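You operate a simulated robot arm through the tools that you are given. There is no shell and no other tool. Be economical: measure what you need, move in short steps, check, and stop when the job is done.

The job below is to be done with a simulated robot arm. You get a single attempt, and the scene is never put back.

TASK
Zero the height gauge with the cylinder that the blue tag names.
Fine: knob to the cylinder's figure, blue key, cylinder back in the grey tray. Set down upright: what you pick out.

The check looks at the end state, three seconds after you hand in, the way a careful person would. Anything else that was tipped, shoved, dropped, spilled or broken makes it a failure.

THE ROBOT
A 6-joint arm with a two-finger parallel gripper on a trunk, on a base that drives. Base frame: it is fixed to the floor where the robot stands at the start and does not move with it; the origin is under the middle of the robot, x ahead of it, y to its left, z up; the surface under the hand at the start is at about z = 89. Readings come in cm, rad, newtons and seconds.
With the tool pointing down near the work surface it reaches from about 28 to 68 cm from the robot's upright axis, wherever it stands. Its first joint turns from -2.897 to 2.897 rad. Places, roughly: gauge check key [30, 10, 90]; gauge zero key [30, 0, 90]; height gauge knob [30, 20, 90]; round plate of the height gauge [50, 10, 90]; turner start key [30, -30, 90]. Payload 1.57 kg.
The tool frame sits at the grasp point between the pads (the TCP): z along the fingers, y along the line on which they close. The tips reach 3 cm beyond it. Largest opening 11 cm; finger width 2.4, thickness 1.2; the body of the gripper, 4.8 by 11.2 cm, starts 7.8 cm behind the TCP.
Orientation is told as [roll, pitch, yaw] about the base's x, y, z axes, in that order, counted from this pose: with the fingers straight down and closing along the base's y, the tool's x points along the base's -x, its y along +y and its z along -z.

THE INTERFACE
- The arm moves only by the tool play_rows. Its argument "deltas" is a list of rows, each a list of 2 entries, a list of its own where there are three numbers: the shift along the base's x, y, z in units of 20 mm (1.0 is 20 mm), then the turn, a rotation vector about the base's x, y, z in units of 5 degrees (1.0 is 5 degrees). In form: [[[dx, dy, dz], [ax, ay, az]], ...]. A call has 1 to 12 rows; each row shifts and turns the commanded pose from where the row before left it. "jaw" is the finger opening in m, from 0 to 0.11, set as the call begins (left out, the last holds). A call with a number of a shift or a turn outside -1 to 1 is refused whole. A row lasts 0.2 s, in which the tool goes at most 5 cm and 0.15 rad; a call with a longer step from one row to the next is refused whole, and so is a gripper value outside its range. Where a pose cannot be reached the arm comes as near as it can. A force on the tool above 40 N (or 10 N above the force at the start of the call, whichever is more), or a blocked arm, ends the call early, and 0.2 s more pass. Each finger travels about 10.8 cm/s and halts on what it meets, pressing with about 29 N; the grip force reading is that of the motor and also rises with nothing between the fingers. The clock runs only during rows and for 0.2 s after the last one: add rows that do not move to give the fingers time. The reply holds the time, the measured pose of the TCP, the force on the tool along the base axes, the opening and the grip force, in the units named above and with some noise, with the torque about the TCP (base axes, N m) and any sound that the robot's microphone picked up.
- Cameras (640 x 400 px; columns grow to the right, rows downward): "scene" is now at [4.28, 13.47, 167.12]; the picture's right is [-0.15, -0.99, 0.00], its down [-0.84, 0.12, -0.53] and it looks along [0.52, -0.08, -0.85] (base axes); focal length 278 px, centre (320, 200). "wrist" rides on the gripper at [7, 1.6, -14.1] in the tool frame; the picture's right is [-0.23, 0.97, 0.00], its down [-0.86, -0.20, -0.48] and it looks along [-0.47, -0.11, 0.88] (tool axes); focal length 222 px, centre (320, 200). There is no depth. A picture from a camera that has moved, and an enlarged one, comes with that camera's place and axes in the base frame and with its lens. The place of the scene camera against the robot may be out by one fixed shift of up to 1.2 cm in any direction.
- get_image(camera): a new picture of that camera. The clock stands still meanwhile.
- slide_trunk(by): slides the trunk up (or, below 0, down) by that many cm; the arm and the scene camera ride with it, the base frame stays. It gives what a move gives, with no picture.
- roll_base(legs): drives the robot by 1 to 6 legs, each [ahead, left, turn to the left] in cm, cm and rad, along the robot's own axes; the way and the turn of a leg run together, so that a leg with both is an arc; at most 150 cm and 3.142 rad a leg. The arm and the cameras ride along, it lands a little off, and it stops where it bumps. It gives what a move gives.
- pan_tilt(pan, tilt): turns the head with the scene camera to pan (to the left, within 2.094 rad either way) and tilt (down, from -0.506 to 1.204), counted from straight ahead of the robot. It gives what a move gives.
- zoom(camera, box): a new picture of the part [left, top, right, bottom] of that camera's present view, enlarged. The clock stands still meanwhile.
- hand_in(): hands the job in; it is judged then, once.

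Work in short steps. Places have to be worked out from the pictures, the camera data and where the tool is seen: move nearer, look again, correct. Check each grasp and each placing, and mend what went wrong. You have 120 turns and 98 pictures in all, those below and enlarged ones among them. Open the gripper and draw the arm clear of the work before you hand the job in, unless the task says otherwise; then end with one line.

The tools are called after ">>>" by a JSON object that holds its "op" and its "data". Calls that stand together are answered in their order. play_rows: Moves the arm, as the interface text tells. Its arguments: {"type":"object","properties":{"deltas":{"type":"array"},"jaw":{"type":"number"}},"required":["deltas"]} The other tools are called the same way: slide_trunk (by) slides the trunk up or down; roll_base (legs) drives the base; pan_tilt (pan, tilt) turns the head that bears the scene camera; get_image (camera) takes a picture; zoom (camera, box) takes an enlarged picture of a part of a camera's view; hand_in () hands the job in.

At the start:

```text
clock: 0.0
eef_pos: [42.4, 20.26, 125.33]
ee_rot: [0.001, 0.0, 0.0]
contact_force: [0.2, -0.6, 0.6]
torque: [-0.01, -0.02, -0.03]
gripper_width: 11.0
grip_force: 0.1
trunk travel left (down, up): [-27.5, 31.5]
robot x, y, heading: [-0.19, 0.21, 0.001]
head pan, tilt: [-0.147, 1.012]
```

scene: 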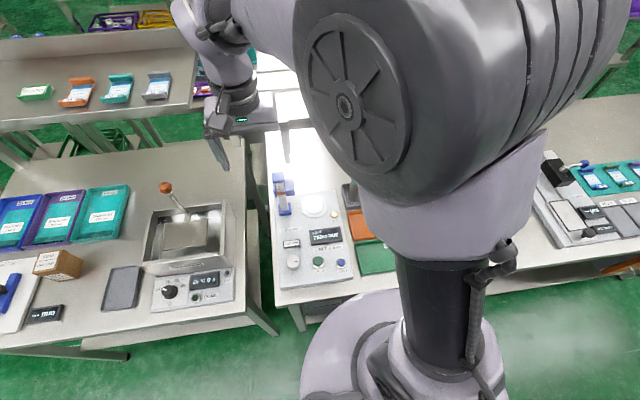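
wrist: 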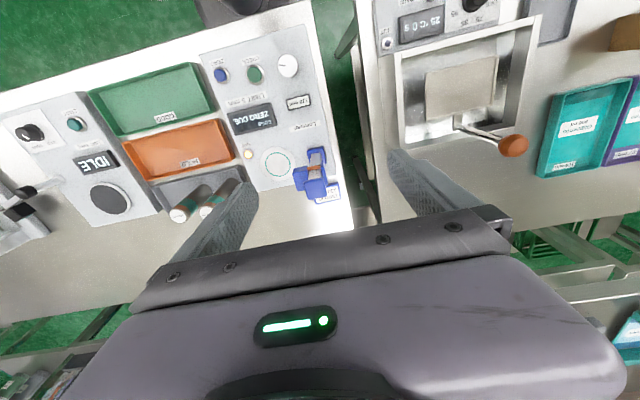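

The wrist view shows the gauge with its knob, keys and trays; I enlarge it to read labels.

>>> {"op": "zoom", "data": {"camera": "wrist", "box": [200, 20, 360, 220]}}

>>> {"op": "zoom", "data": {"camera": "wrist", "box": [60, 50, 260, 230]}}

>>> {"op": "zoom", "data": {"camera": "scene", "box": [255, 160, 375, 300]}}

```text
2.00 times, centred on (280, 120) of wrist
camera zoom: at [35.42, 21.87, 139.5], right [0.23, 0.97, 0.0], down [0.86, -0.2, 0.48], along [0.47, -0.11, -0.88], focal length 444 px, centre (400, 360)
```

zoom: 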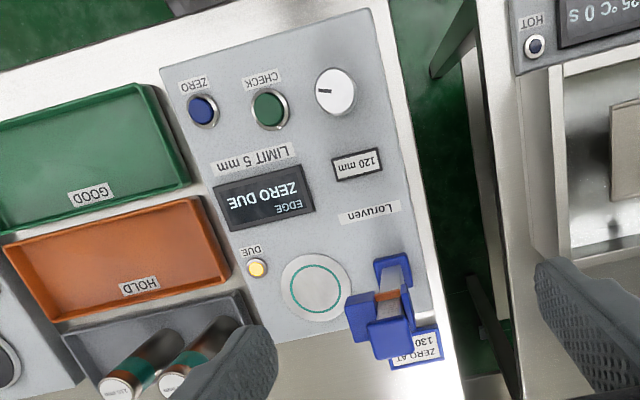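

```text
2.22 times, centred on (160, 140) of wrist
camera zoom: at [35.42, 21.87, 139.5], right [0.23, 0.97, 0.0], down [0.86, -0.2, 0.48], along [0.47, -0.11, -0.88], focal length 494 px, centre (676, 333)
```

zoom: 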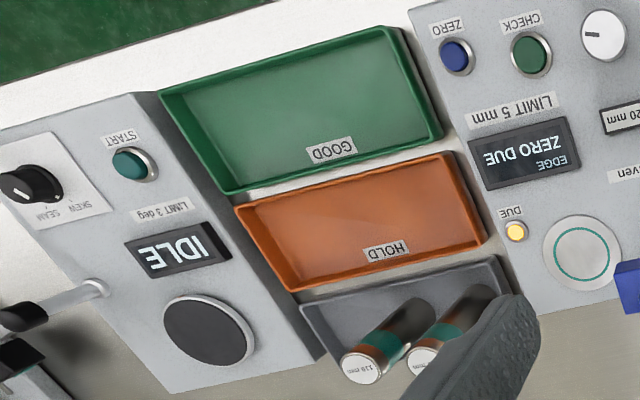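

```text
2.86 times, centred on (315, 230) of scene
camera zoom: at [4.28, 13.47, 167.12], right [-0.15, -0.99, 0.0], down [-0.84, 0.12, -0.53], along [0.52, -0.08, -0.85], focal length 794 px, centre (334, 114)
```

zoom: 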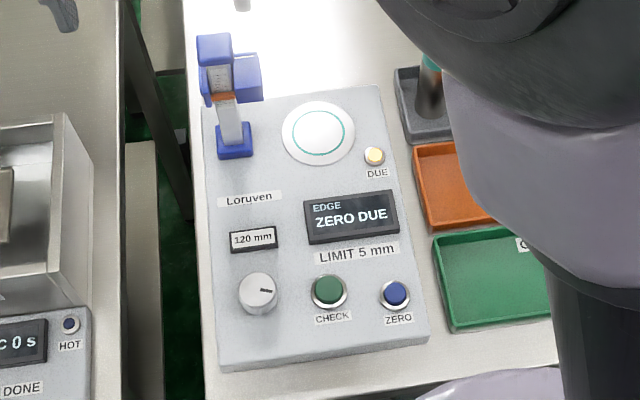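

The blue tag is partly hidden, and two standing cylinders are in the grey tray behind a finger. I move the hand to -y, high above everything, to see the tray and the tag.

>>> {"op": "play_rows", "data": {"deltas": [[[0, -1, 0], [0, 0, 0]], [[0, -1, 0], [0, 0, 0]], [[0, -1, 0], [0, 0, 0]], [[0, -1, 0], [0, 0, 0]], [[0, -1, 0], [0, 0, 0]], [[0, -1, 0], [0, 0, 0]], [[0, -1, 0], [0, 0, 0]], [[0, -1, 0], [0, 0, 0]]]}}

>>> {"op": "get_image", "data": {"camera": "wrist"}}

>>> {"op": "get_image", "data": {"camera": "scene"}}

```text
clock: 1.8
eef_pos: [42.5, 4.15, 125.5]
ee_rot: [0.0, -0.001, 0.001]
contact_force: [-0.2, -0.5, 0.0]
torque: [0.02, 0.02, 0.0]
gripper_width: 10.98
grip_force: 0.0
trunk travel left (down, up): [-27.5, 31.5]
robot x, y, heading: [-0.1, 0.13, 0.002]
head pan, tilt: [-0.147, 1.012]
```

```text
92 pictures are left
camera wrist: at [35.41, 5.8, 139.52], right [0.23, 0.97, 0.0], down [0.86, -0.2, 0.48], along [0.47, -0.11, -0.88], focal length 222 px, centre (320, 200)
```

wrist: 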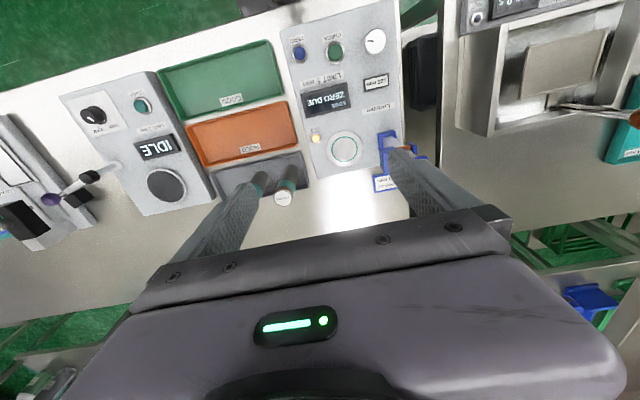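

```text
91 pictures are left
camera scene: at [4.28, 13.42, 167.12], right [-0.15, -0.99, 0.0], down [-0.84, 0.12, -0.53], along [0.52, -0.08, -0.85], focal length 278 px, centre (320, 200)
```

scene: 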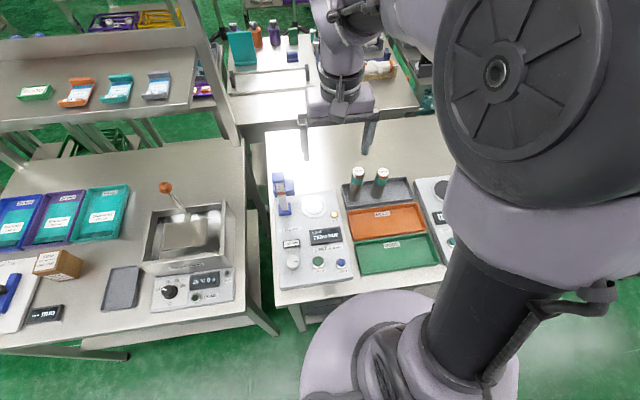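

>>> {"op": "zoom", "data": {"camera": "scene", "box": [260, 150, 420, 250]}}

>>> {"op": "zoom", "data": {"camera": "scene", "box": [340, 155, 400, 195]}}

>>> {"op": "zoom", "data": {"camera": "wrist", "box": [360, 120, 440, 200]}}

>>> {"op": "zoom", "data": {"camera": "wrist", "box": [200, 130, 360, 230]}}

```text
4.00 times, centred on (340, 200) of scene
camera zoom: at [4.28, 13.42, 167.12], right [-0.15, -0.99, 0.0], down [-0.84, 0.12, -0.53], along [0.52, -0.08, -0.85], focal length 1112 px, centre (240, 200)
```

zoom: 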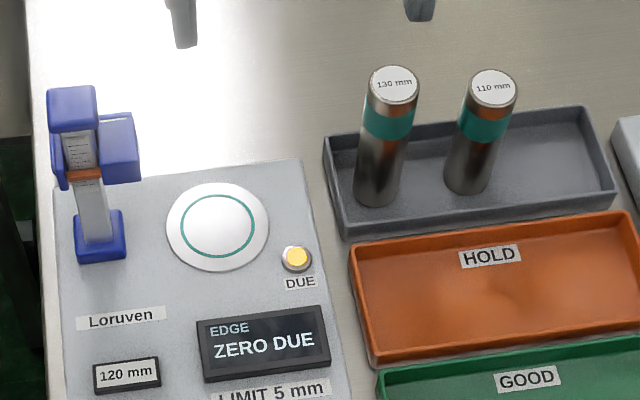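

```text
10.00 times, centred on (370, 175) of scene
camera zoom: at [4.28, 13.42, 167.12], right [-0.15, -0.99, 0.0], down [-0.84, 0.12, -0.53], along [0.52, -0.08, -0.85], focal length 2779 px, centre (-180, 450)
```

zoom: 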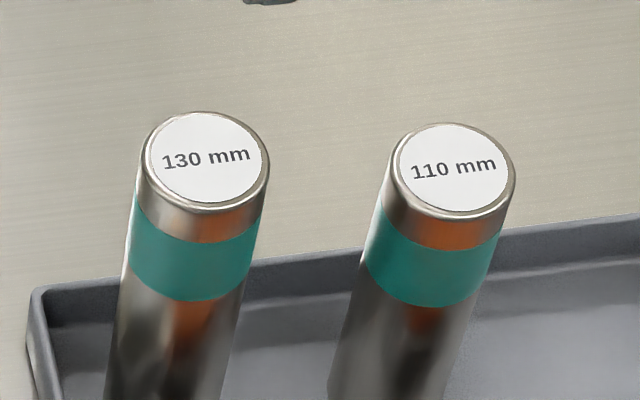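

```text
5.00 times, centred on (400, 160) of wrist
camera zoom: at [35.41, 5.8, 139.52], right [0.23, 0.97, 0.0], down [0.86, -0.2, 0.48], along [0.47, -0.11, -0.88], focal length 1111 px, centre (-80, 400)
```

zoom: 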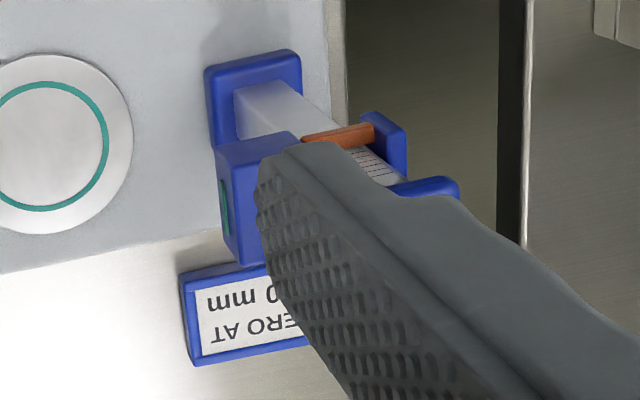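

```text
4.00 times, centred on (280, 180) of wrist
camera zoom: at [35.41, 5.8, 139.52], right [0.23, 0.97, 0.0], down [0.86, -0.2, 0.48], along [0.47, -0.11, -0.88], focal length 888 px, centre (480, 280)
```

zoom: 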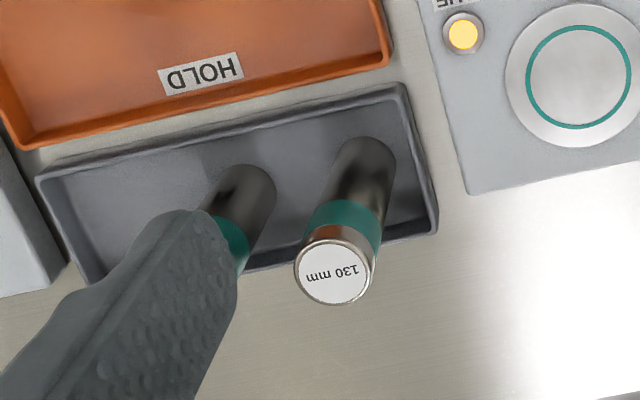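

The tag reads "ZERO AT 1?0 mm" (earlier "130"), and the 130 mm cylinder stands at about (52.8, -5.3). The knob is at about (32, 16.7) and now shows 120 mm, so I go above the knob first.

>>> {"op": "play_rows", "data": {"deltas": [[[-0.743, 0.896, -0.9], [0, 0, 0]], [[-0.743, 0.896, -0.9], [0, 0, 0]], [[-0.743, 0.896, -0.9], [0, 0, 0]], [[-0.743, 0.896, -0.9], [0, 0, 0]], [[-0.743, 0.896, -0.9], [0, 0, 0]], [[-0.743, 0.896, -0.9], [0, 0, 0]], [[-0.743, 0.896, -0.9], [0, 0, 0]], [[0, 0, -1], [0, 0, 0]], [[0, 0, -1], [0, 0, 0]]], "jaw": 0.06}}

>>> {"op": "get_image", "data": {"camera": "wrist"}}

>>> {"op": "get_image", "data": {"camera": "scene"}}

```text
clock: 3.8
eef_pos: [32.06, 16.68, 108.82]
ee_rot: [-0.001, -0.001, -0.001]
contact_force: [-0.4, -0.2, 0.9]
torque: [-0.02, 0.02, -0.01]
gripper_width: 5.99
grip_force: 0.0
trunk travel left (down, up): [-27.5, 31.5]
robot x, y, heading: [0.3, 0.42, 0.0]
head pan, tilt: [-0.147, 1.012]
```

```text
86 pictures are left
camera wrist: at [25.04, 18.46, 122.88], right [0.23, 0.97, 0.0], down [0.86, -0.2, 0.48], along [0.47, -0.11, -0.88], focal length 222 px, centre (320, 200)
```

wrist: 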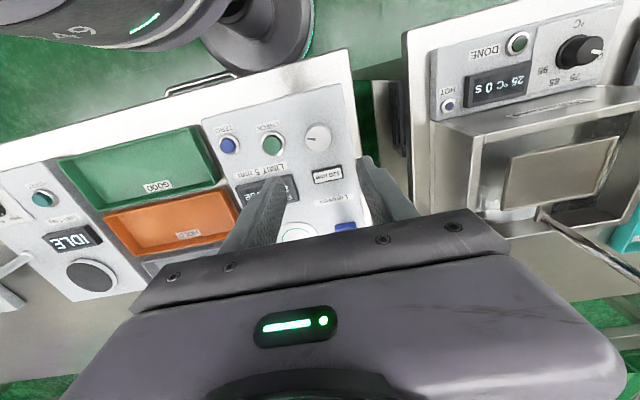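

```text
85 pictures are left
camera scene: at [4.31, 13.51, 167.11], right [-0.15, -0.99, 0.0], down [-0.84, 0.12, -0.53], along [0.52, -0.08, -0.85], focal length 278 px, centre (320, 200)
```

scene: 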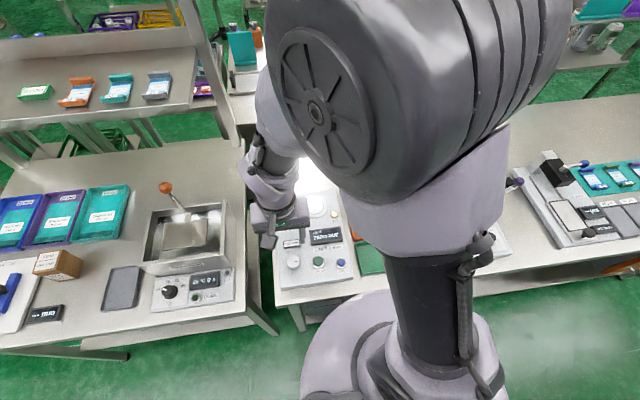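

Knob re-measured at about (31.6, 16.5). I lower to TCP z = 97 and look.

>>> {"op": "play_rows", "data": {"deltas": [[[-0.2, -0.08, -1], [0, 0, 0]], [[0, 0, -1], [0, 0, 0]], [[0, 0, -1], [0, 0, 0]], [[0, 0, -1], [0, 0, 0]], [[0, 0, -1], [0, 0, 0]], [[0, 0, -0.9], [0, 0, 0]]]}}

>>> {"op": "zoom", "data": {"camera": "wrist", "box": [200, 80, 440, 230]}}

>>> {"op": "zoom", "data": {"camera": "scene", "box": [250, 190, 370, 290]}}

```text
clock: 5.2
eef_pos: [31.67, 16.53, 97.1]
ee_rot: [0.0, 0.001, -0.001]
contact_force: [0.1, -0.5, -0.3]
torque: [0.03, 0.03, -0.02]
gripper_width: 6.02
grip_force: 0.1
trunk travel left (down, up): [-27.5, 31.5]
robot x, y, heading: [0.15, 0.07, -0.0]
head pan, tilt: [-0.147, 1.012]
```

```text
2.67 times, centred on (320, 155) of wrist
camera zoom: at [24.58, 18.23, 111.07], right [0.23, 0.97, 0.0], down [0.85, -0.2, 0.48], along [0.47, -0.11, -0.88], focal length 592 px, centre (320, 320)
```

zoom: 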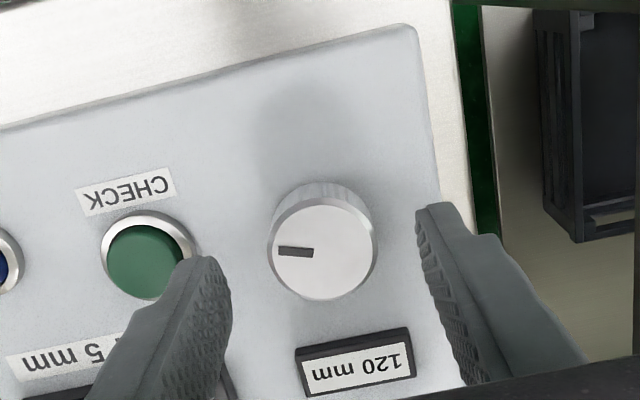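

```text
4.00 times, centred on (310, 240) of scene
camera zoom: at [4.32, 13.49, 167.12], right [-0.15, -0.99, 0.0], down [-0.84, 0.12, -0.53], along [0.52, -0.08, -0.85], focal length 1112 px, centre (360, 40)
```

zoom: 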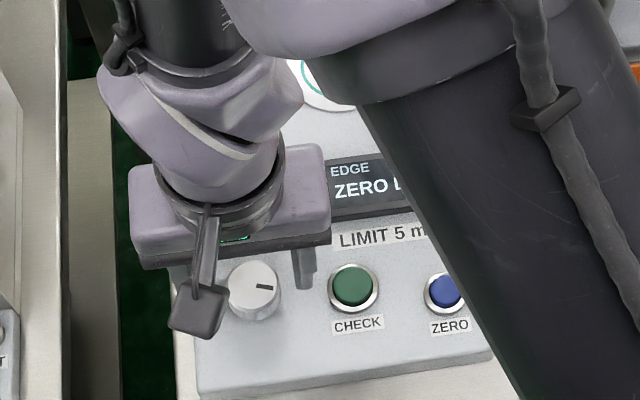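

Knob centred between the fingers, though the green key lies close to the left one. I narrow the jaw to 4.6 cm, then lower gently.

>>> {"op": "play_rows", "data": {"deltas": [[[0, 0.07, 0], [0, 0, 0]], [[0, 0, 0], [0, 0, 0]], [[0, 0, -0.5], [0, 0, 0]], [[0, 0, -0.3], [0, 0, 0]], [[0, 0, -0.3], [0, 0, 0]]], "jaw": 0.046}}

>>> {"op": "zoom", "data": {"camera": "wrist", "box": [200, 80, 440, 230]}}

```text
clock: 6.4
eef_pos: [31.46, 16.56, 94.88]
ee_rot: [0.0, 0.001, 0.0]
contact_force: [-1.0, -0.6, 0.6]
torque: [0.01, 0.02, 0.01]
gripper_width: 4.57
grip_force: 0.1
trunk travel left (down, up): [-27.5, 31.5]
robot x, y, heading: [-0.13, 0.08, -0.002]
head pan, tilt: [-0.147, 1.012]
```

```text
2.67 times, centred on (320, 155) of wrist
camera zoom: at [24.55, 18.35, 108.86], right [0.23, 0.97, 0.0], down [0.86, -0.2, 0.48], along [0.47, -0.11, -0.88], focal length 592 px, centre (320, 320)
```

zoom: 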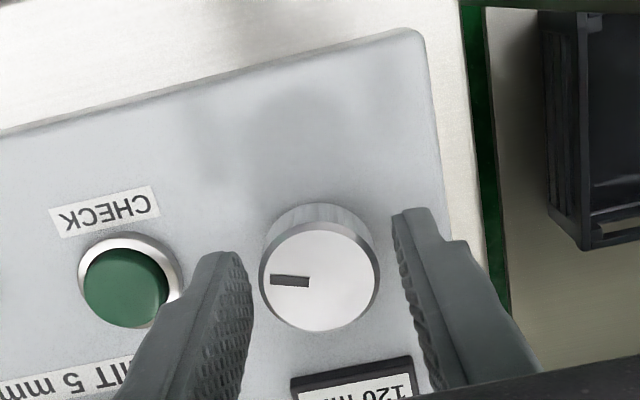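

The tips straddle the knob about 1 cm below its top. I close on it.

>>> {"op": "play_rows", "data": {"deltas": [[[0, 0.07, 0], [0, 0, 0]], [[0, 0, 0], [0, 0, 0]], [[0, 0, 0], [0, 0, 0]], [[0, 0, 0], [0, 0, 0]]], "jaw": 0.025}}

>>> {"op": "zoom", "data": {"camera": "wrist", "box": [200, 80, 440, 230]}}

```text
clock: 7.4
eef_pos: [31.58, 16.6, 94.86]
ee_rot: [0.002, 0.002, -0.003]
contact_force: [-1.0, -29.9, -10.5]
torque: [-1.18, 0.09, -0.19]
gripper_width: 3.75
grip_force: 43.8
trunk travel left (down, up): [-27.5, 31.5]
robot x, y, heading: [0.15, -0.19, -0.003]
head pan, tilt: [-0.147, 1.012]
```

```text
2.67 times, centred on (320, 155) of wrist
camera zoom: at [24.53, 18.2, 108.89], right [0.23, 0.97, 0.0], down [0.86, -0.2, 0.48], along [0.46, -0.11, -0.88], focal length 592 px, centre (320, 320)
```

zoom: 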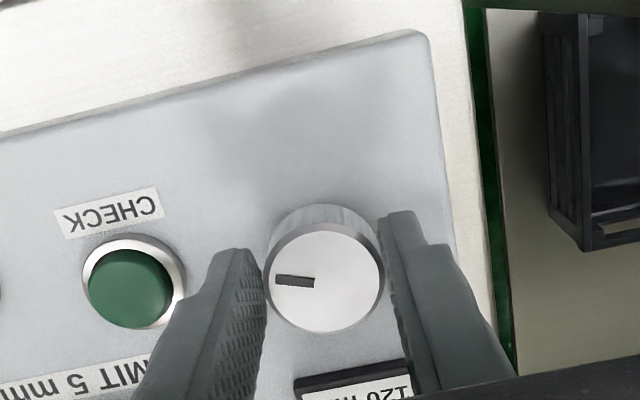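

One finger presses (about -30 N in y) and the other barely touches, so I shift slightly to -y to balance the grip.

>>> {"op": "play_rows", "data": {"deltas": [[[0, -0.07, 0], [0, 0, 0]], [[0, 0, 0], [0, 0, 0]]]}}

```text
clock: 8.0
eef_pos: [31.51, 16.63, 94.72]
ee_rot: [0.0, 0.002, 0.0]
contact_force: [-6.4, -21.1, -18.9]
torque: [-0.73, 0.87, -0.15]
gripper_width: 3.75
grip_force: 43.6
trunk travel left (down, up): [-27.5, 31.5]
robot x, y, heading: [0.2, -0.16, 0.001]
head pan, tilt: [-0.147, 1.012]
```

Better; a further shift the same way.

>>> {"op": "play_rows", "data": {"deltas": [[[0, -0.08, 0.05], [0, 0, 0]], [[0, -0.07, 0], [0, 0, 0]], [[0, 0, 0], [0, 0, 0]]]}}

```text
clock: 8.8
eef_pos: [31.53, 16.51, 94.82]
ee_rot: [0.0, 0.002, 0.001]
contact_force: [-13.9, 2.8, -29.8]
torque: [0.22, 0.6, 0.03]
gripper_width: 3.75
grip_force: 44.1
trunk travel left (down, up): [-27.5, 31.5]
robot x, y, heading: [-0.0, 0.32, 0.001]
head pan, tilt: [-0.147, 1.012]
```

Y is balanced; I relax z and x a little and turn a trial +15° about z to see which way the figure goes.

>>> {"op": "play_rows", "data": {"deltas": [[[-0.05, 0, -0.1], [0, 0, 0]], [[0, 0, 0], [0, 0, 1]], [[0, 0, 0], [0, 0, 1]], [[0, 0, 0], [0, 0, 1]], [[0, 0, 0], [0, 0, 0]]]}}

>>> {"op": "zoom", "data": {"camera": "wrist", "box": [200, 80, 440, 230]}}

>>> {"op": "zoom", "data": {"camera": "scene", "box": [250, 190, 370, 290]}}

```text
clock: 10.0
eef_pos: [31.58, 16.26, 94.8]
ee_rot: [0.001, -0.004, 0.265]
contact_force: [4.7, -0.9, 33.5]
torque: [-0.04, -0.53, -0.02]
gripper_width: 3.79
grip_force: 43.8
trunk travel left (down, up): [-27.5, 31.5]
robot x, y, heading: [0.22, -0.16, -0.001]
head pan, tilt: [-0.147, 1.012]
```

```text
2.67 times, centred on (320, 155) of wrist
camera zoom: at [24.3, 16.16, 108.86], right [-0.03, 1.0, 0.0], down [0.88, 0.03, 0.48], along [0.48, 0.02, -0.88], focal length 592 px, centre (320, 320)
```

zoom: 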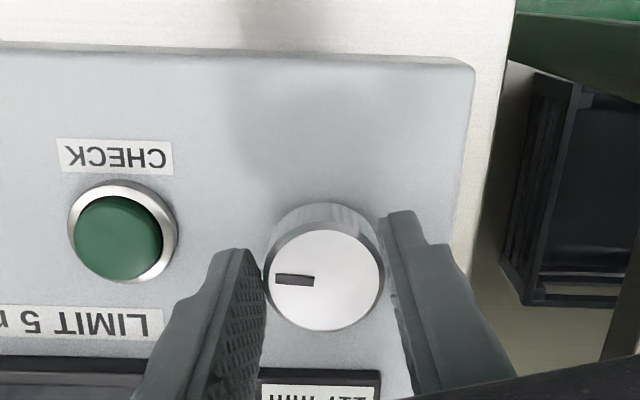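

```text
4.00 times, centred on (310, 240) of scene
camera zoom: at [4.18, 13.36, 167.15], right [-0.15, -0.99, 0.0], down [-0.84, 0.12, -0.53], along [0.52, -0.08, -0.85], focal length 1112 px, centre (360, 40)
```

zoom: 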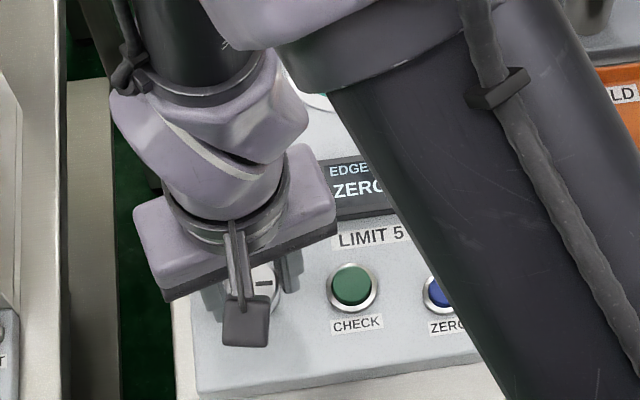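

The window went to about 117 after +15°, so it is near 5° per mm and the other direction raises it. I turn back -60° (to about +9 from start) in small steps.

>>> {"op": "play_rows", "data": {"deltas": [[[0, 0, 0.05], [0, 0, -1]], [[0, 0, 0], [0, 0, -1]], [[0, 0, 0], [0, 0, -1]], [[0, 0, 0], [0, 0, -1]], [[0, 0, 0], [0, 0, -1]], [[0, 0, 0], [0, 0, -1]]]}}

>>> {"op": "zoom", "data": {"camera": "wrist", "box": [200, 80, 440, 230]}}

```text
clock: 11.4
eef_pos: [31.46, 16.65, 94.82]
ee_rot: [-0.001, -0.003, -0.262]
contact_force: [4.4, 26.3, 6.3]
torque: [1.03, -0.05, 0.18]
gripper_width: 3.75
grip_force: 43.1
trunk travel left (down, up): [-27.5, 31.5]
robot x, y, heading: [0.19, 0.08, 0.001]
head pan, tilt: [-0.147, 1.012]
```

```text
2.67 times, centred on (320, 155) of wrist
camera zoom: at [25.18, 20.11, 108.85], right [0.47, 0.88, 0.0], down [0.77, -0.41, 0.48], along [0.42, -0.23, -0.88], focal length 592 px, centre (320, 320)
```

zoom: 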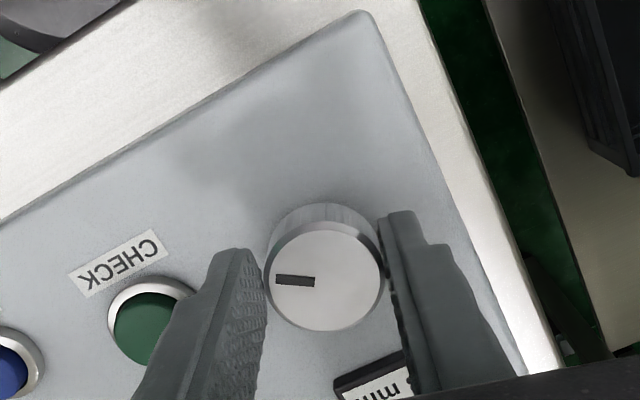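

Slight side load, which I correct with +y while turning another -30°.

>>> {"op": "play_rows", "data": {"deltas": [[[0, 0.1, 0], [0, 0, -1]], [[0, 0, 0], [0, 0, -1]], [[0, 0, 0], [0, 0, -1]], [[0, 0, 0], [0, 0, -1]], [[0, 0, 0], [0, 0, -1]], [[0, 0, 0], [0, 0, -1]]]}}

>>> {"op": "get_image", "data": {"camera": "wrist"}}

>>> {"op": "zoom", "data": {"camera": "scene", "box": [250, 190, 370, 290]}}

```text
clock: 12.8
eef_pos: [31.61, 16.95, 94.67]
ee_rot: [-0.002, -0.003, -0.785]
contact_force: [17.1, 30.8, 15.4]
torque: [1.07, -0.41, 0.19]
gripper_width: 3.74
grip_force: 43.5
trunk travel left (down, up): [-27.5, 31.5]
robot x, y, heading: [0.27, 0.12, -0.001]
head pan, tilt: [-0.147, 1.012]
```

```text
77 pictures are left
camera wrist: at [27.84, 23.06, 108.85], right [0.85, 0.53, 0.0], down [0.46, -0.75, 0.48], along [0.25, -0.41, -0.88], focal length 222 px, centre (320, 200)
```

wrist: 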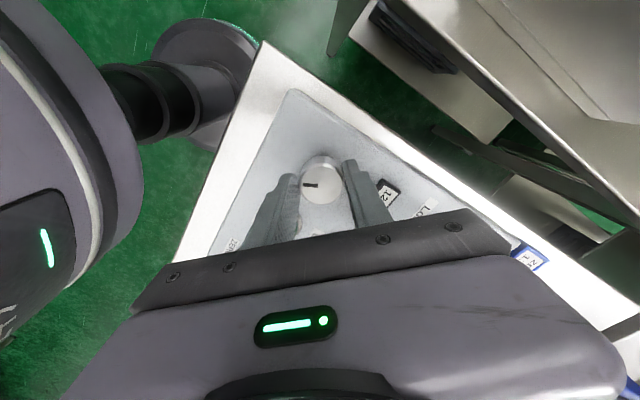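

```text
4.00 times, centred on (310, 240) of scene
camera zoom: at [4.46, 13.88, 167.09], right [-0.15, -0.99, 0.0], down [-0.84, 0.12, -0.53], along [0.52, -0.08, -0.85], focal length 1112 px, centre (360, 40)
```

zoom: 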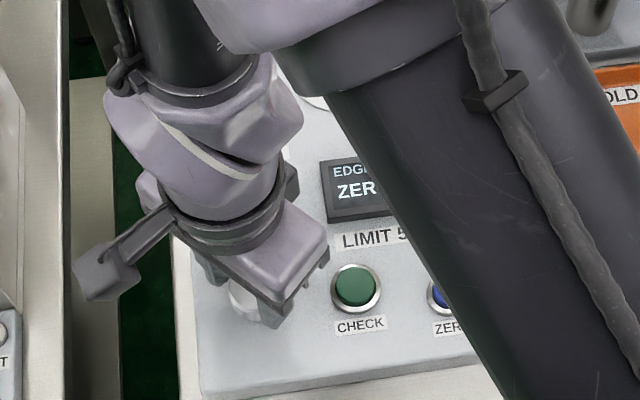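

Reading the window needs a close zoom.

>>> {"op": "zoom", "data": {"camera": "wrist", "box": [360, 170, 420, 220]}}

```text
8.00 times, centred on (390, 195) of wrist
camera zoom: at [27.84, 23.06, 108.85], right [0.85, 0.53, 0.0], down [0.46, -0.75, 0.48], along [0.25, -0.41, -0.88], focal length 1777 px, centre (-240, 240)
```

zoom: 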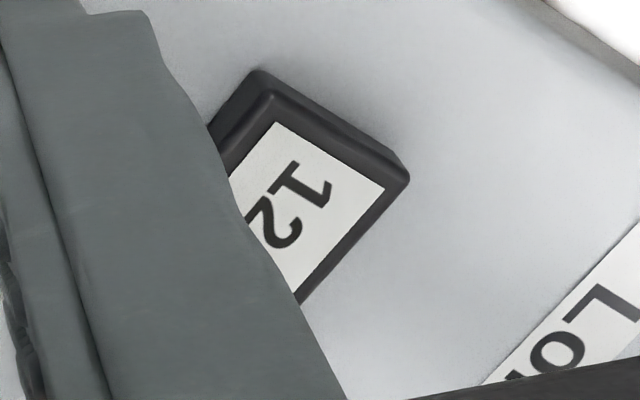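

Shows "12_" at -45°, so I turn another -5° with a small centring shift.

>>> {"op": "play_rows", "data": {"deltas": [[[0.06, 0.06, 0], [0, 0, -1]], [[0, 0, 0], [0, 0, 0]]]}}

>>> {"op": "zoom", "data": {"camera": "wrist", "box": [360, 170, 420, 220]}}

```text
clock: 13.4
eef_pos: [31.79, 16.9, 94.71]
ee_rot: [-0.001, -0.002, -0.872]
contact_force: [16.0, 27.3, 14.3]
torque: [0.69, -0.82, 0.16]
gripper_width: 3.79
grip_force: 43.1
trunk travel left (down, up): [-27.5, 31.5]
robot x, y, heading: [0.11, 0.22, -0.003]
head pan, tilt: [-0.147, 1.012]
```

```text
8.00 times, centred on (390, 195) of wrist
camera zoom: at [28.45, 23.41, 108.84], right [0.89, 0.45, 0.0], down [0.4, -0.78, 0.48], along [0.22, -0.43, -0.88], focal length 1777 px, centre (-240, 240)
```

zoom: 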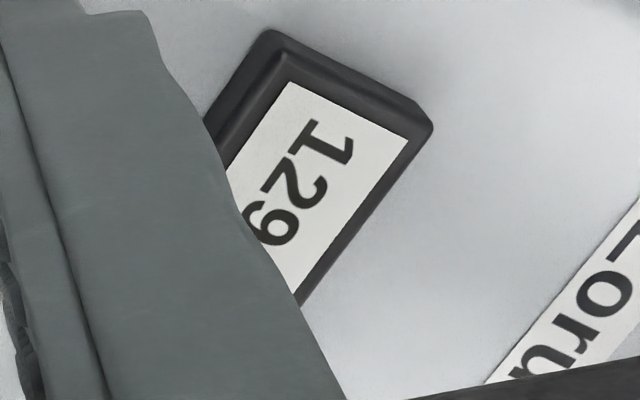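

It reads 129; I turn 4° more.

>>> {"op": "play_rows", "data": {"deltas": [[[0, 0, 0], [0, 0, -0.8]], [[0, 0, 0], [0, 0, 0]]]}}

>>> {"op": "zoom", "data": {"camera": "wrist", "box": [360, 170, 420, 220]}}

```text
clock: 14.0
eef_pos: [31.7, 16.98, 94.8]
ee_rot: [-0.001, -0.001, -0.94]
contact_force: [17.5, 27.8, 17.6]
torque: [0.78, -0.61, 0.14]
gripper_width: 3.75
grip_force: 43.4
trunk travel left (down, up): [-27.5, 31.5]
robot x, y, heading: [-0.41, -0.11, -0.0]
head pan, tilt: [-0.147, 1.012]
```

```text
8.00 times, centred on (390, 195) of wrist
camera zoom: at [28.93, 23.63, 108.84], right [0.92, 0.39, 0.0], down [0.34, -0.81, 0.48], along [0.19, -0.44, -0.88], focal length 1777 px, centre (-240, 240)
```

zoom: 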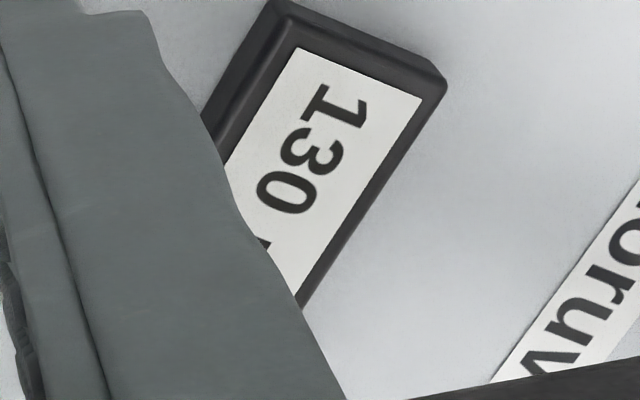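

It reads 130. I release and rise straight up.

>>> {"op": "play_rows", "data": {"deltas": [[[0, 0, 0], [0, 0, 0]], [[0, 0, 0], [0, 0, 0]], [[0, 0, 0.5], [0, 0, 0]], [[0, 0, 1], [0, 0, 0]], [[0, 0, 1], [0, 0, 0]], [[0, 0, 1], [0, 0, 0]], [[0, 0, 1], [0, 0, 0]], [[0, 0, 1], [0, 0, 0]], [[0, 0, 1], [0, 0, 0]], [[0, 0, 1], [0, 0, 0]], [[0, 0, 1], [0, 0, 0]]], "jaw": 0.05}}

>>> {"op": "get_image", "data": {"camera": "wrist"}}

```text
clock: 16.4
eef_pos: [31.64, 16.63, 111.79]
ee_rot: [0.0, 0.001, -0.943]
contact_force: [0.6, -0.1, 0.6]
torque: [-0.01, 0.0, -0.02]
gripper_width: 5.01
grip_force: 0.0
trunk travel left (down, up): [-27.5, 31.5]
robot x, y, heading: [-0.07, -0.18, 0.001]
head pan, tilt: [-0.147, 1.012]
```

```text
72 pictures are left
camera wrist: at [28.81, 23.3, 125.87], right [0.92, 0.39, 0.0], down [0.34, -0.81, 0.48], along [0.19, -0.44, -0.88], focal length 222 px, centre (320, 200)
```

wrist: 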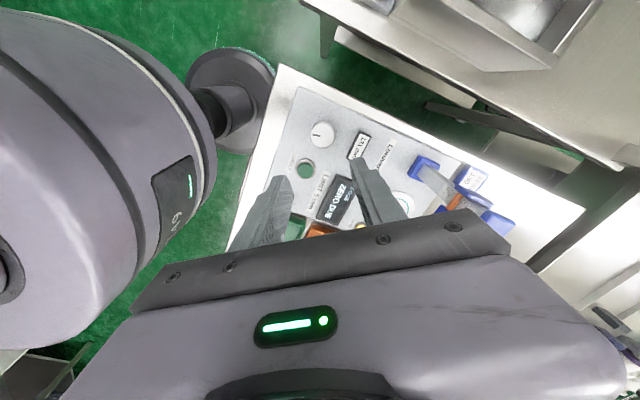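

>>> {"op": "zoom", "data": {"camera": "wrist", "box": [300, 110, 540, 250]}}

>>> {"op": "zoom", "data": {"camera": "wrist", "box": [450, 150, 510, 200]}}

```text
2.67 times, centred on (420, 180) of wrist
camera zoom: at [28.81, 23.3, 125.87], right [0.92, 0.39, 0.0], down [0.34, -0.81, 0.48], along [0.19, -0.44, -0.88], focal length 592 px, centre (53, 253)
```

zoom: 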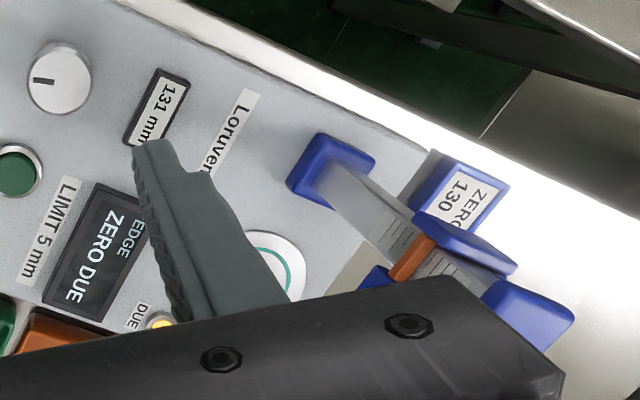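

```text
8.00 times, centred on (480, 175) of wrist
camera zoom: at [28.81, 23.3, 125.87], right [0.92, 0.39, 0.0], down [0.34, -0.81, 0.48], along [0.19, -0.44, -0.88], focal length 1777 px, centre (-960, 400)
```

zoom: 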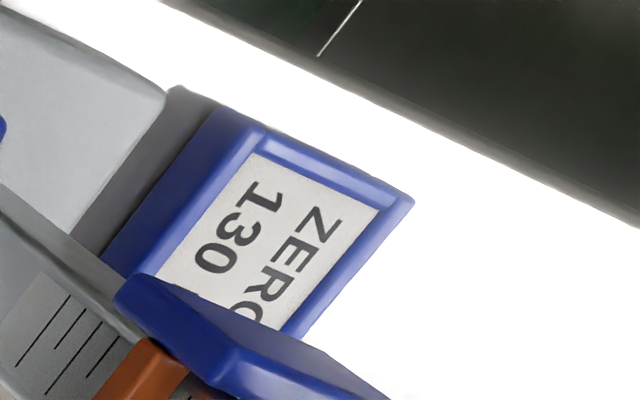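

The tag says ZERO AT 130, but the knob sprang to 131 on release, so I must regrip it. I descend again, slightly re-centred, and check before gripping.

>>> {"op": "play_rows", "data": {"deltas": [[[0.08, 0.1, -1], [0, 0, 0]], [[0, 0, -1], [0, 0, 0]], [[0, 0, -1], [0, 0, 0]], [[0, 0, -1], [0, 0, 0]], [[0, 0, -1], [0, 0, 0]], [[0, 0, -1], [0, 0, 0]], [[0, 0, -1], [0, 0, 0]], [[0, 0, -0.7], [0, 0, 0]], [[0, 0, -0.5], [0, 0, 0]], [[0, 0, -0.25], [0, 0, 0]]]}}

>>> {"op": "zoom", "data": {"camera": "wrist", "box": [240, 130, 400, 230]}}

```text
clock: 18.6
eef_pos: [31.78, 16.91, 94.95]
ee_rot: [0.0, -0.001, -0.942]
contact_force: [0.2, 0.3, -0.4]
torque: [0.02, -0.01, 0.01]
gripper_width: 4.99
grip_force: 0.0
trunk travel left (down, up): [-27.5, 31.5]
robot x, y, heading: [-0.4, -0.18, 0.0]
head pan, tilt: [-0.147, 1.012]
```

```text
4.00 times, centred on (320, 180) of wrist
camera zoom: at [28.99, 23.54, 109.03], right [0.92, 0.39, 0.0], down [0.34, -0.81, 0.48], along [0.19, -0.44, -0.88], focal length 888 px, centre (320, 280)
```

zoom: 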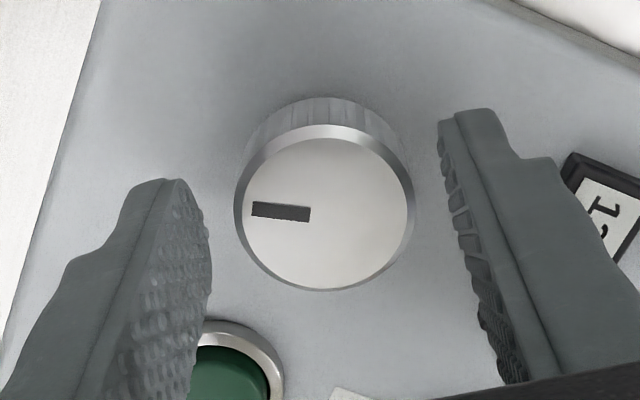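

Well centred; the pointer slipped about 5° at release. I grip, then check the side load.

>>> {"op": "play_rows", "data": {"deltas": [[[0, 0, 0], [0, 0, 0]], [[0, 0, 0], [0, 0, 0]], [[0, 0, 0], [0, 0, 0]]], "jaw": 0.034}}

>>> {"op": "zoom", "data": {"camera": "wrist", "box": [240, 130, 430, 230]}}

```text
clock: 19.4
eef_pos: [31.82, 16.78, 94.94]
ee_rot: [-0.003, -0.002, -0.944]
contact_force: [0.9, -0.2, -1.3]
torque: [-0.04, -0.14, 0.0]
gripper_width: 3.77
grip_force: 43.8
trunk travel left (down, up): [-27.5, 31.5]
robot x, y, heading: [-0.1, 0.2, -0.001]
head pan, tilt: [-0.147, 1.012]
```

```text
3.37 times, centred on (335, 180) of wrist
camera zoom: at [29.0, 23.54, 109.03], right [0.92, 0.39, 0.0], down [0.34, -0.81, 0.48], along [0.19, -0.44, -0.88], focal length 748 px, centre (270, 267)
```

zoom: 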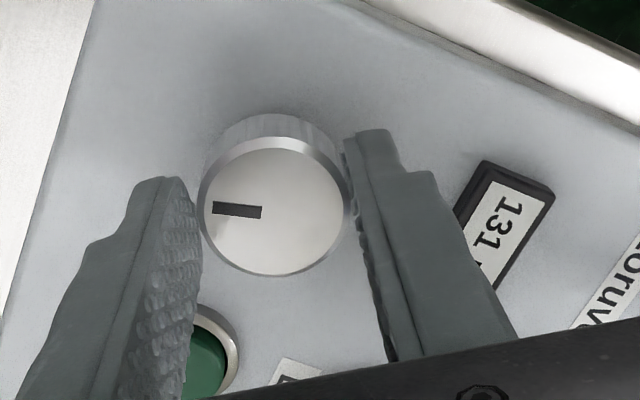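

Balanced now, and it still reads 131. I turn +4°, then look.

>>> {"op": "play_rows", "data": {"deltas": [[[0, 0, 0], [0, 0, 0.8]], [[0, 0, 0], [0, 0, 0]]]}}

>>> {"op": "zoom", "data": {"camera": "wrist", "box": [240, 130, 430, 230]}}

```text
clock: 20.0
eef_pos: [31.85, 16.84, 94.89]
ee_rot: [-0.001, -0.001, -0.873]
contact_force: [1.6, 0.6, 2.4]
torque: [-0.07, 0.03, 0.03]
gripper_width: 3.76
grip_force: 43.3
trunk travel left (down, up): [-27.5, 31.5]
robot x, y, heading: [0.15, 0.12, 0.0]
head pan, tilt: [-0.147, 1.012]
```

```text
3.37 times, centred on (335, 180) of wrist
camera zoom: at [28.51, 23.31, 109.03], right [0.89, 0.45, 0.0], down [0.4, -0.78, 0.48], along [0.22, -0.43, -0.88], focal length 748 px, centre (270, 267)
```

zoom: 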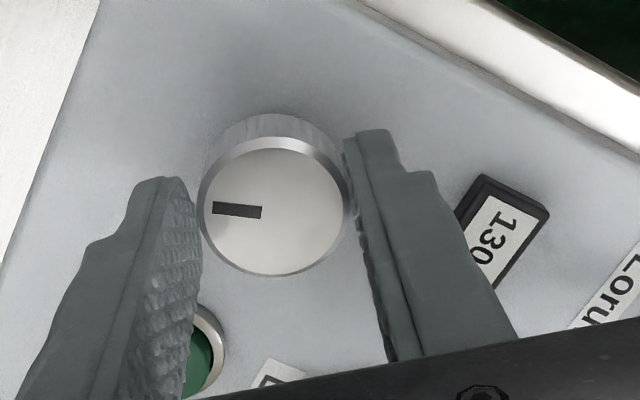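

Reads 130 with a balanced grip. I release and rise, then recheck the figure.

>>> {"op": "play_rows", "data": {"deltas": [[[0, 0, 0], [0, 0, 0]], [[0, 0, 0], [0, 0, 0]], [[0, 0, 0.5], [0, 0, 0]], [[0, 0, 1], [0, 0, 0]], [[0, 0, 1], [0, 0, 0]], [[0, 0, 1], [0, 0, 0]], [[0, 0, 1], [0, 0, 0]], [[0, 0, 1], [0, 0, 0]], [[0, 0, 1], [0, 0, 0]], [[0, 0, 1], [0, 0, 0]], [[0, 0, 1], [0, 0, 0]]], "jaw": 0.05}}

>>> {"op": "zoom", "data": {"camera": "wrist", "box": [290, 100, 410, 190]}}

```text
clock: 22.4
eef_pos: [31.71, 16.96, 111.96]
ee_rot: [-0.001, 0.0, -0.873]
contact_force: [1.1, -0.6, 0.2]
torque: [0.02, -0.02, 0.02]
gripper_width: 5.0
grip_force: 0.1
trunk travel left (down, up): [-27.5, 31.5]
robot x, y, heading: [-0.1, 0.17, 0.0]
head pan, tilt: [-0.147, 1.012]
```

```text
4.44 times, centred on (350, 145) of wrist
camera zoom: at [28.54, 23.39, 126.05], right [0.89, 0.45, 0.0], down [0.4, -0.78, 0.48], along [0.22, -0.43, -0.88], focal length 987 px, centre (187, 444)
```

zoom: 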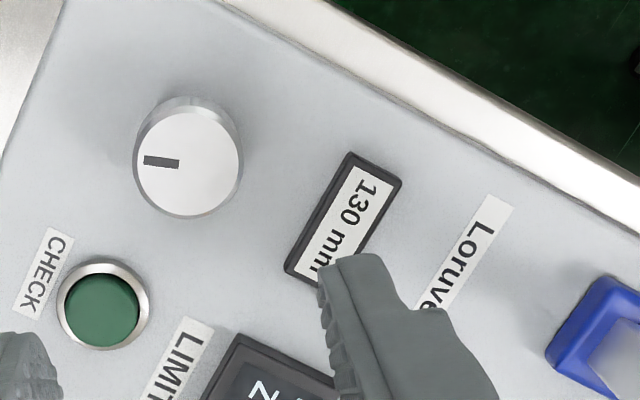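

130 holds. I now go up and over towards the 130 mm cylinder while turning the hand to yaw +90° (fingers closing along x).

>>> {"op": "play_rows", "data": {"deltas": [[[0.2, -0.9, 0.5], [0, 0, 1]], [[0.2, -0.9, 0.5], [0, 0, 1]], [[0.2, -0.9, 0.5], [0, 0, 1]], [[0.2, -0.9, 0.5], [0, 0, 1]], [[0.2, -0.9, 0.5], [0, 0, 1]], [[0.2, -0.9, 0.5], [0, 0, 1]], [[0.2, -0.9, 0.5], [0, 0, 1]], [[0.2, -0.9, 0.5], [0, 0, 1]], [[0.2, -0.9, 0.5], [0, 0, 1]], [[0.2, -0.9, 0.5], [0, 0, 1]], [[0.2, -0.9, 0.5], [0, 0, 1]], [[0.2, -0.9, 0.5], [0, 0, 1]]], "jaw": 0.07}}

>>> {"op": "play_rows", "data": {"deltas": [[[0.7, 0, 0], [0, 0, 1]], [[0.7, 0, 0], [0, 0, 1]], [[0.7, 0, 0], [0, 0, 1]], [[0.7, 0, 0], [0, 0, 1]], [[0.7, 0, 0], [0, 0, 1]], [[0.7, 0, 0], [0, 0, 1]], [[0.7, 0, 0], [0, 0, 1]], [[0.7, 0, 0], [0, 0, 1]], [[0.7, 0, 0], [0, 0, 1]], [[0.7, 0, 0], [0, 0, 1]], [[0.7, 0, 0], [0, 0, 1]], [[0.4, 0, 0], [0, 0, 1]]]}}

>>> {"op": "play_rows", "data": {"deltas": [[[0, 0, 0], [0, 0, 1]], [[0, 0, 0], [0, 0, 1]], [[0, 0, 0], [0, 0, 1]], [[0, 0, 0], [0, 0, 1]], [[0, 0, 0], [0, 0, 0]]]}}

>>> {"op": "get_image", "data": {"camera": "wrist"}}

>>> {"op": "get_image", "data": {"camera": "scene"}}

```text
clock: 25.0
eef_pos: [36.66, -4.67, 123.87]
ee_rot: [-0.001, -0.001, 0.176]
contact_force: [-0.7, -0.7, -0.8]
torque: [0.03, 0.01, -0.03]
gripper_width: 6.98
grip_force: 0.1
trunk travel left (down, up): [-27.5, 31.5]
robot x, y, heading: [0.37, 0.3, -0.002]
head pan, tilt: [-0.147, 1.012]
```

```text
clock: 27.6
eef_pos: [52.84, -4.68, 123.94]
ee_rot: [0.001, 0.0, 1.224]
contact_force: [-0.5, 0.8, -0.1]
torque: [-0.01, 0.0, 0.03]
gripper_width: 7.0
grip_force: 0.1
trunk travel left (down, up): [-27.5, 31.5]
robot x, y, heading: [0.03, -0.01, -0.003]
head pan, tilt: [-0.147, 1.012]
```

```text
clock: 28.8
eef_pos: [52.8, -4.57, 123.97]
ee_rot: [-0.001, 0.0, 1.573]
contact_force: [-0.9, 0.6, -0.1]
torque: [0.01, 0.0, 0.0]
gripper_width: 6.98
grip_force: 0.0
trunk travel left (down, up): [-27.5, 31.5]
robot x, y, heading: [-0.02, 0.15, -0.0]
head pan, tilt: [-0.147, 1.012]
```

```text
65 pictures are left
camera wrist: at [51.09, -11.58, 138.03], right [-0.97, 0.23, 0.0], down [0.2, 0.86, 0.48], along [0.11, 0.47, -0.88], focal length 222 px, centre (320, 200)
```

wrist: 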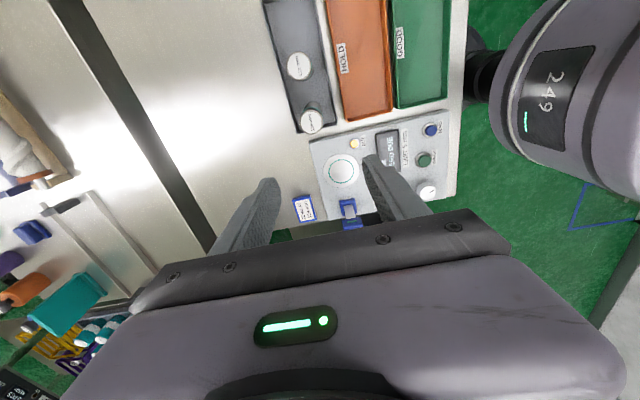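

```text
64 pictures are left
camera scene: at [4.28, 13.47, 167.12], right [-0.15, -0.99, 0.0], down [-0.84, 0.12, -0.53], along [0.52, -0.08, -0.85], focal length 278 px, centre (320, 200)
```

scene: 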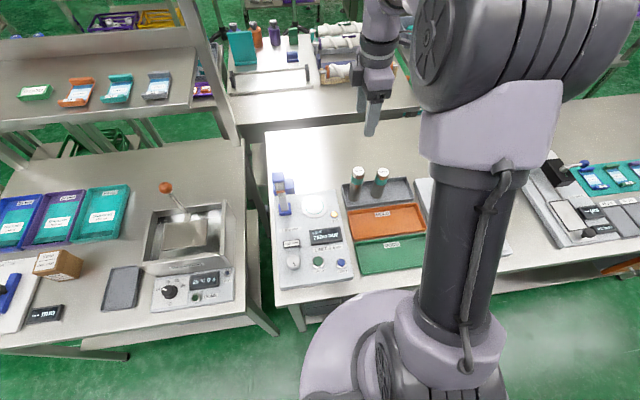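

I enlarge the wrist view of the tray and gauge to locate the cylinder and plate more precisely.

>>> {"op": "zoom", "data": {"camera": "wrist", "box": [250, 30, 410, 230]}}

```text
2.00 times, centred on (330, 130) of wrist
camera zoom: at [51.09, -11.58, 138.03], right [-0.97, 0.23, 0.0], down [0.2, 0.86, 0.48], along [0.11, 0.47, -0.88], focal length 444 px, centre (300, 340)
```

zoom: 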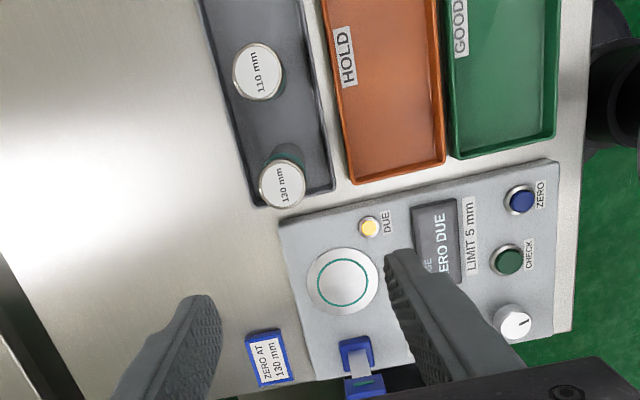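

The 130 cylinder's top is near (53.5, -5.9). I lower to TCP z about 109 above it and refine.

>>> {"op": "play_rows", "data": {"deltas": [[[0.35, -0.65, 0], [0, 0, 0]], [[0, 0, -1], [0, 0, 0]], [[0, 0, -1], [0, 0, 0]], [[0, 0, -1], [0, 0, 0]], [[0, 0, -1], [0, 0, 0]], [[0, 0, -1], [0, 0, 0]], [[0, 0, -1], [0, 0, 0]], [[0, 0, -1], [0, 0, 0]], [[0, 0, -0.4], [0, 0, 0]]]}}

>>> {"op": "get_image", "data": {"camera": "wrist"}}

>>> {"op": "zoom", "data": {"camera": "scene", "box": [300, 110, 440, 220]}}

```text
clock: 30.8
eef_pos: [53.51, -6.04, 109.15]
ee_rot: [-0.001, 0.0, 1.572]
contact_force: [-0.4, -0.2, -0.2]
torque: [-0.01, -0.02, -0.05]
gripper_width: 7.01
grip_force: 0.0
trunk travel left (down, up): [-27.5, 31.5]
robot x, y, heading: [0.14, -0.3, 0.001]
head pan, tilt: [-0.147, 1.012]
```

```text
62 pictures are left
camera wrist: at [51.81, -12.88, 123.21], right [-0.97, 0.23, 0.0], down [0.2, 0.86, 0.48], along [0.11, 0.47, -0.88], focal length 222 px, centre (320, 200)
```

wrist: 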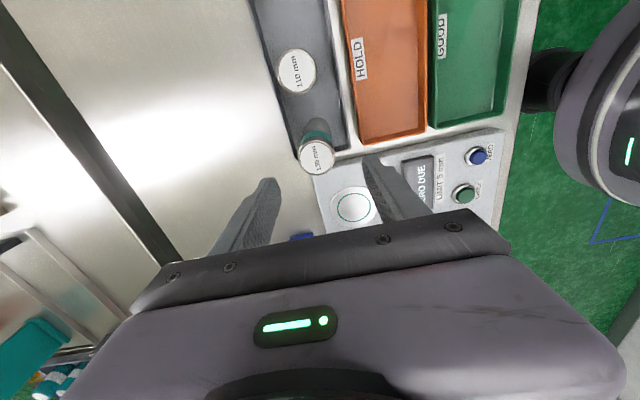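

```text
3.64 times, centred on (370, 165) of scene
camera zoom: at [4.28, 13.47, 167.12], right [-0.15, -0.99, 0.0], down [-0.84, 0.12, -0.53], along [0.52, -0.08, -0.85], focal length 1011 px, centre (138, 327)
```

zoom: 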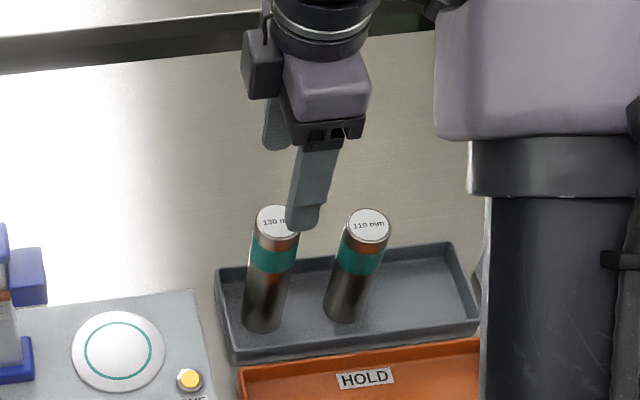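

X agrees well (53.6); y is uncertain by about 0.5 cm. I lower so the tips straddle the top, then compare directly.

>>> {"op": "play_rows", "data": {"deltas": [[[0.05, 0, -1], [0, 0, 0]], [[0, 0, -1], [0, 0, 0]], [[0, 0, -1], [0, 0, 0]]]}}

>>> {"op": "zoom", "data": {"camera": "wrist", "box": [200, 80, 440, 230]}}

>>> {"op": "zoom", "data": {"camera": "scene", "box": [300, 110, 440, 220]}}

```text
clock: 31.6
eef_pos: [53.61, -5.98, 103.06]
ee_rot: [0.0, 0.001, 1.569]
contact_force: [-0.8, -0.4, -1.0]
torque: [-0.02, 0.03, 0.03]
gripper_width: 7.0
grip_force: 0.1
trunk travel left (down, up): [-27.5, 31.5]
robot x, y, heading: [-0.13, -0.25, 0.001]
head pan, tilt: [-0.147, 1.012]
```

```text
2.67 times, centred on (320, 155) of wrist
camera zoom: at [51.98, -12.85, 117.14], right [-0.97, 0.23, 0.0], down [0.2, 0.86, 0.48], along [0.11, 0.47, -0.88], focal length 592 px, centre (320, 320)
```

zoom: 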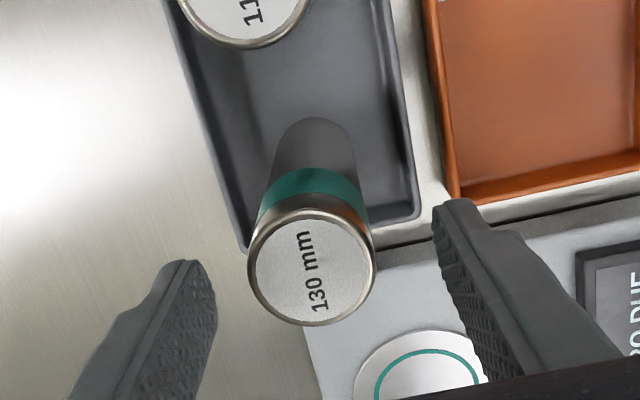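

```text
3.64 times, centred on (370, 165) of scene
camera zoom: at [4.33, 13.46, 167.12], right [-0.15, -0.99, 0.0], down [-0.84, 0.12, -0.53], along [0.52, -0.08, -0.85], focal length 1011 px, centre (138, 327)
```

zoom: 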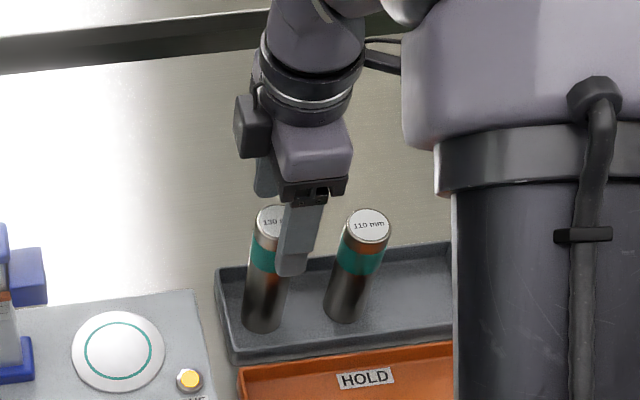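

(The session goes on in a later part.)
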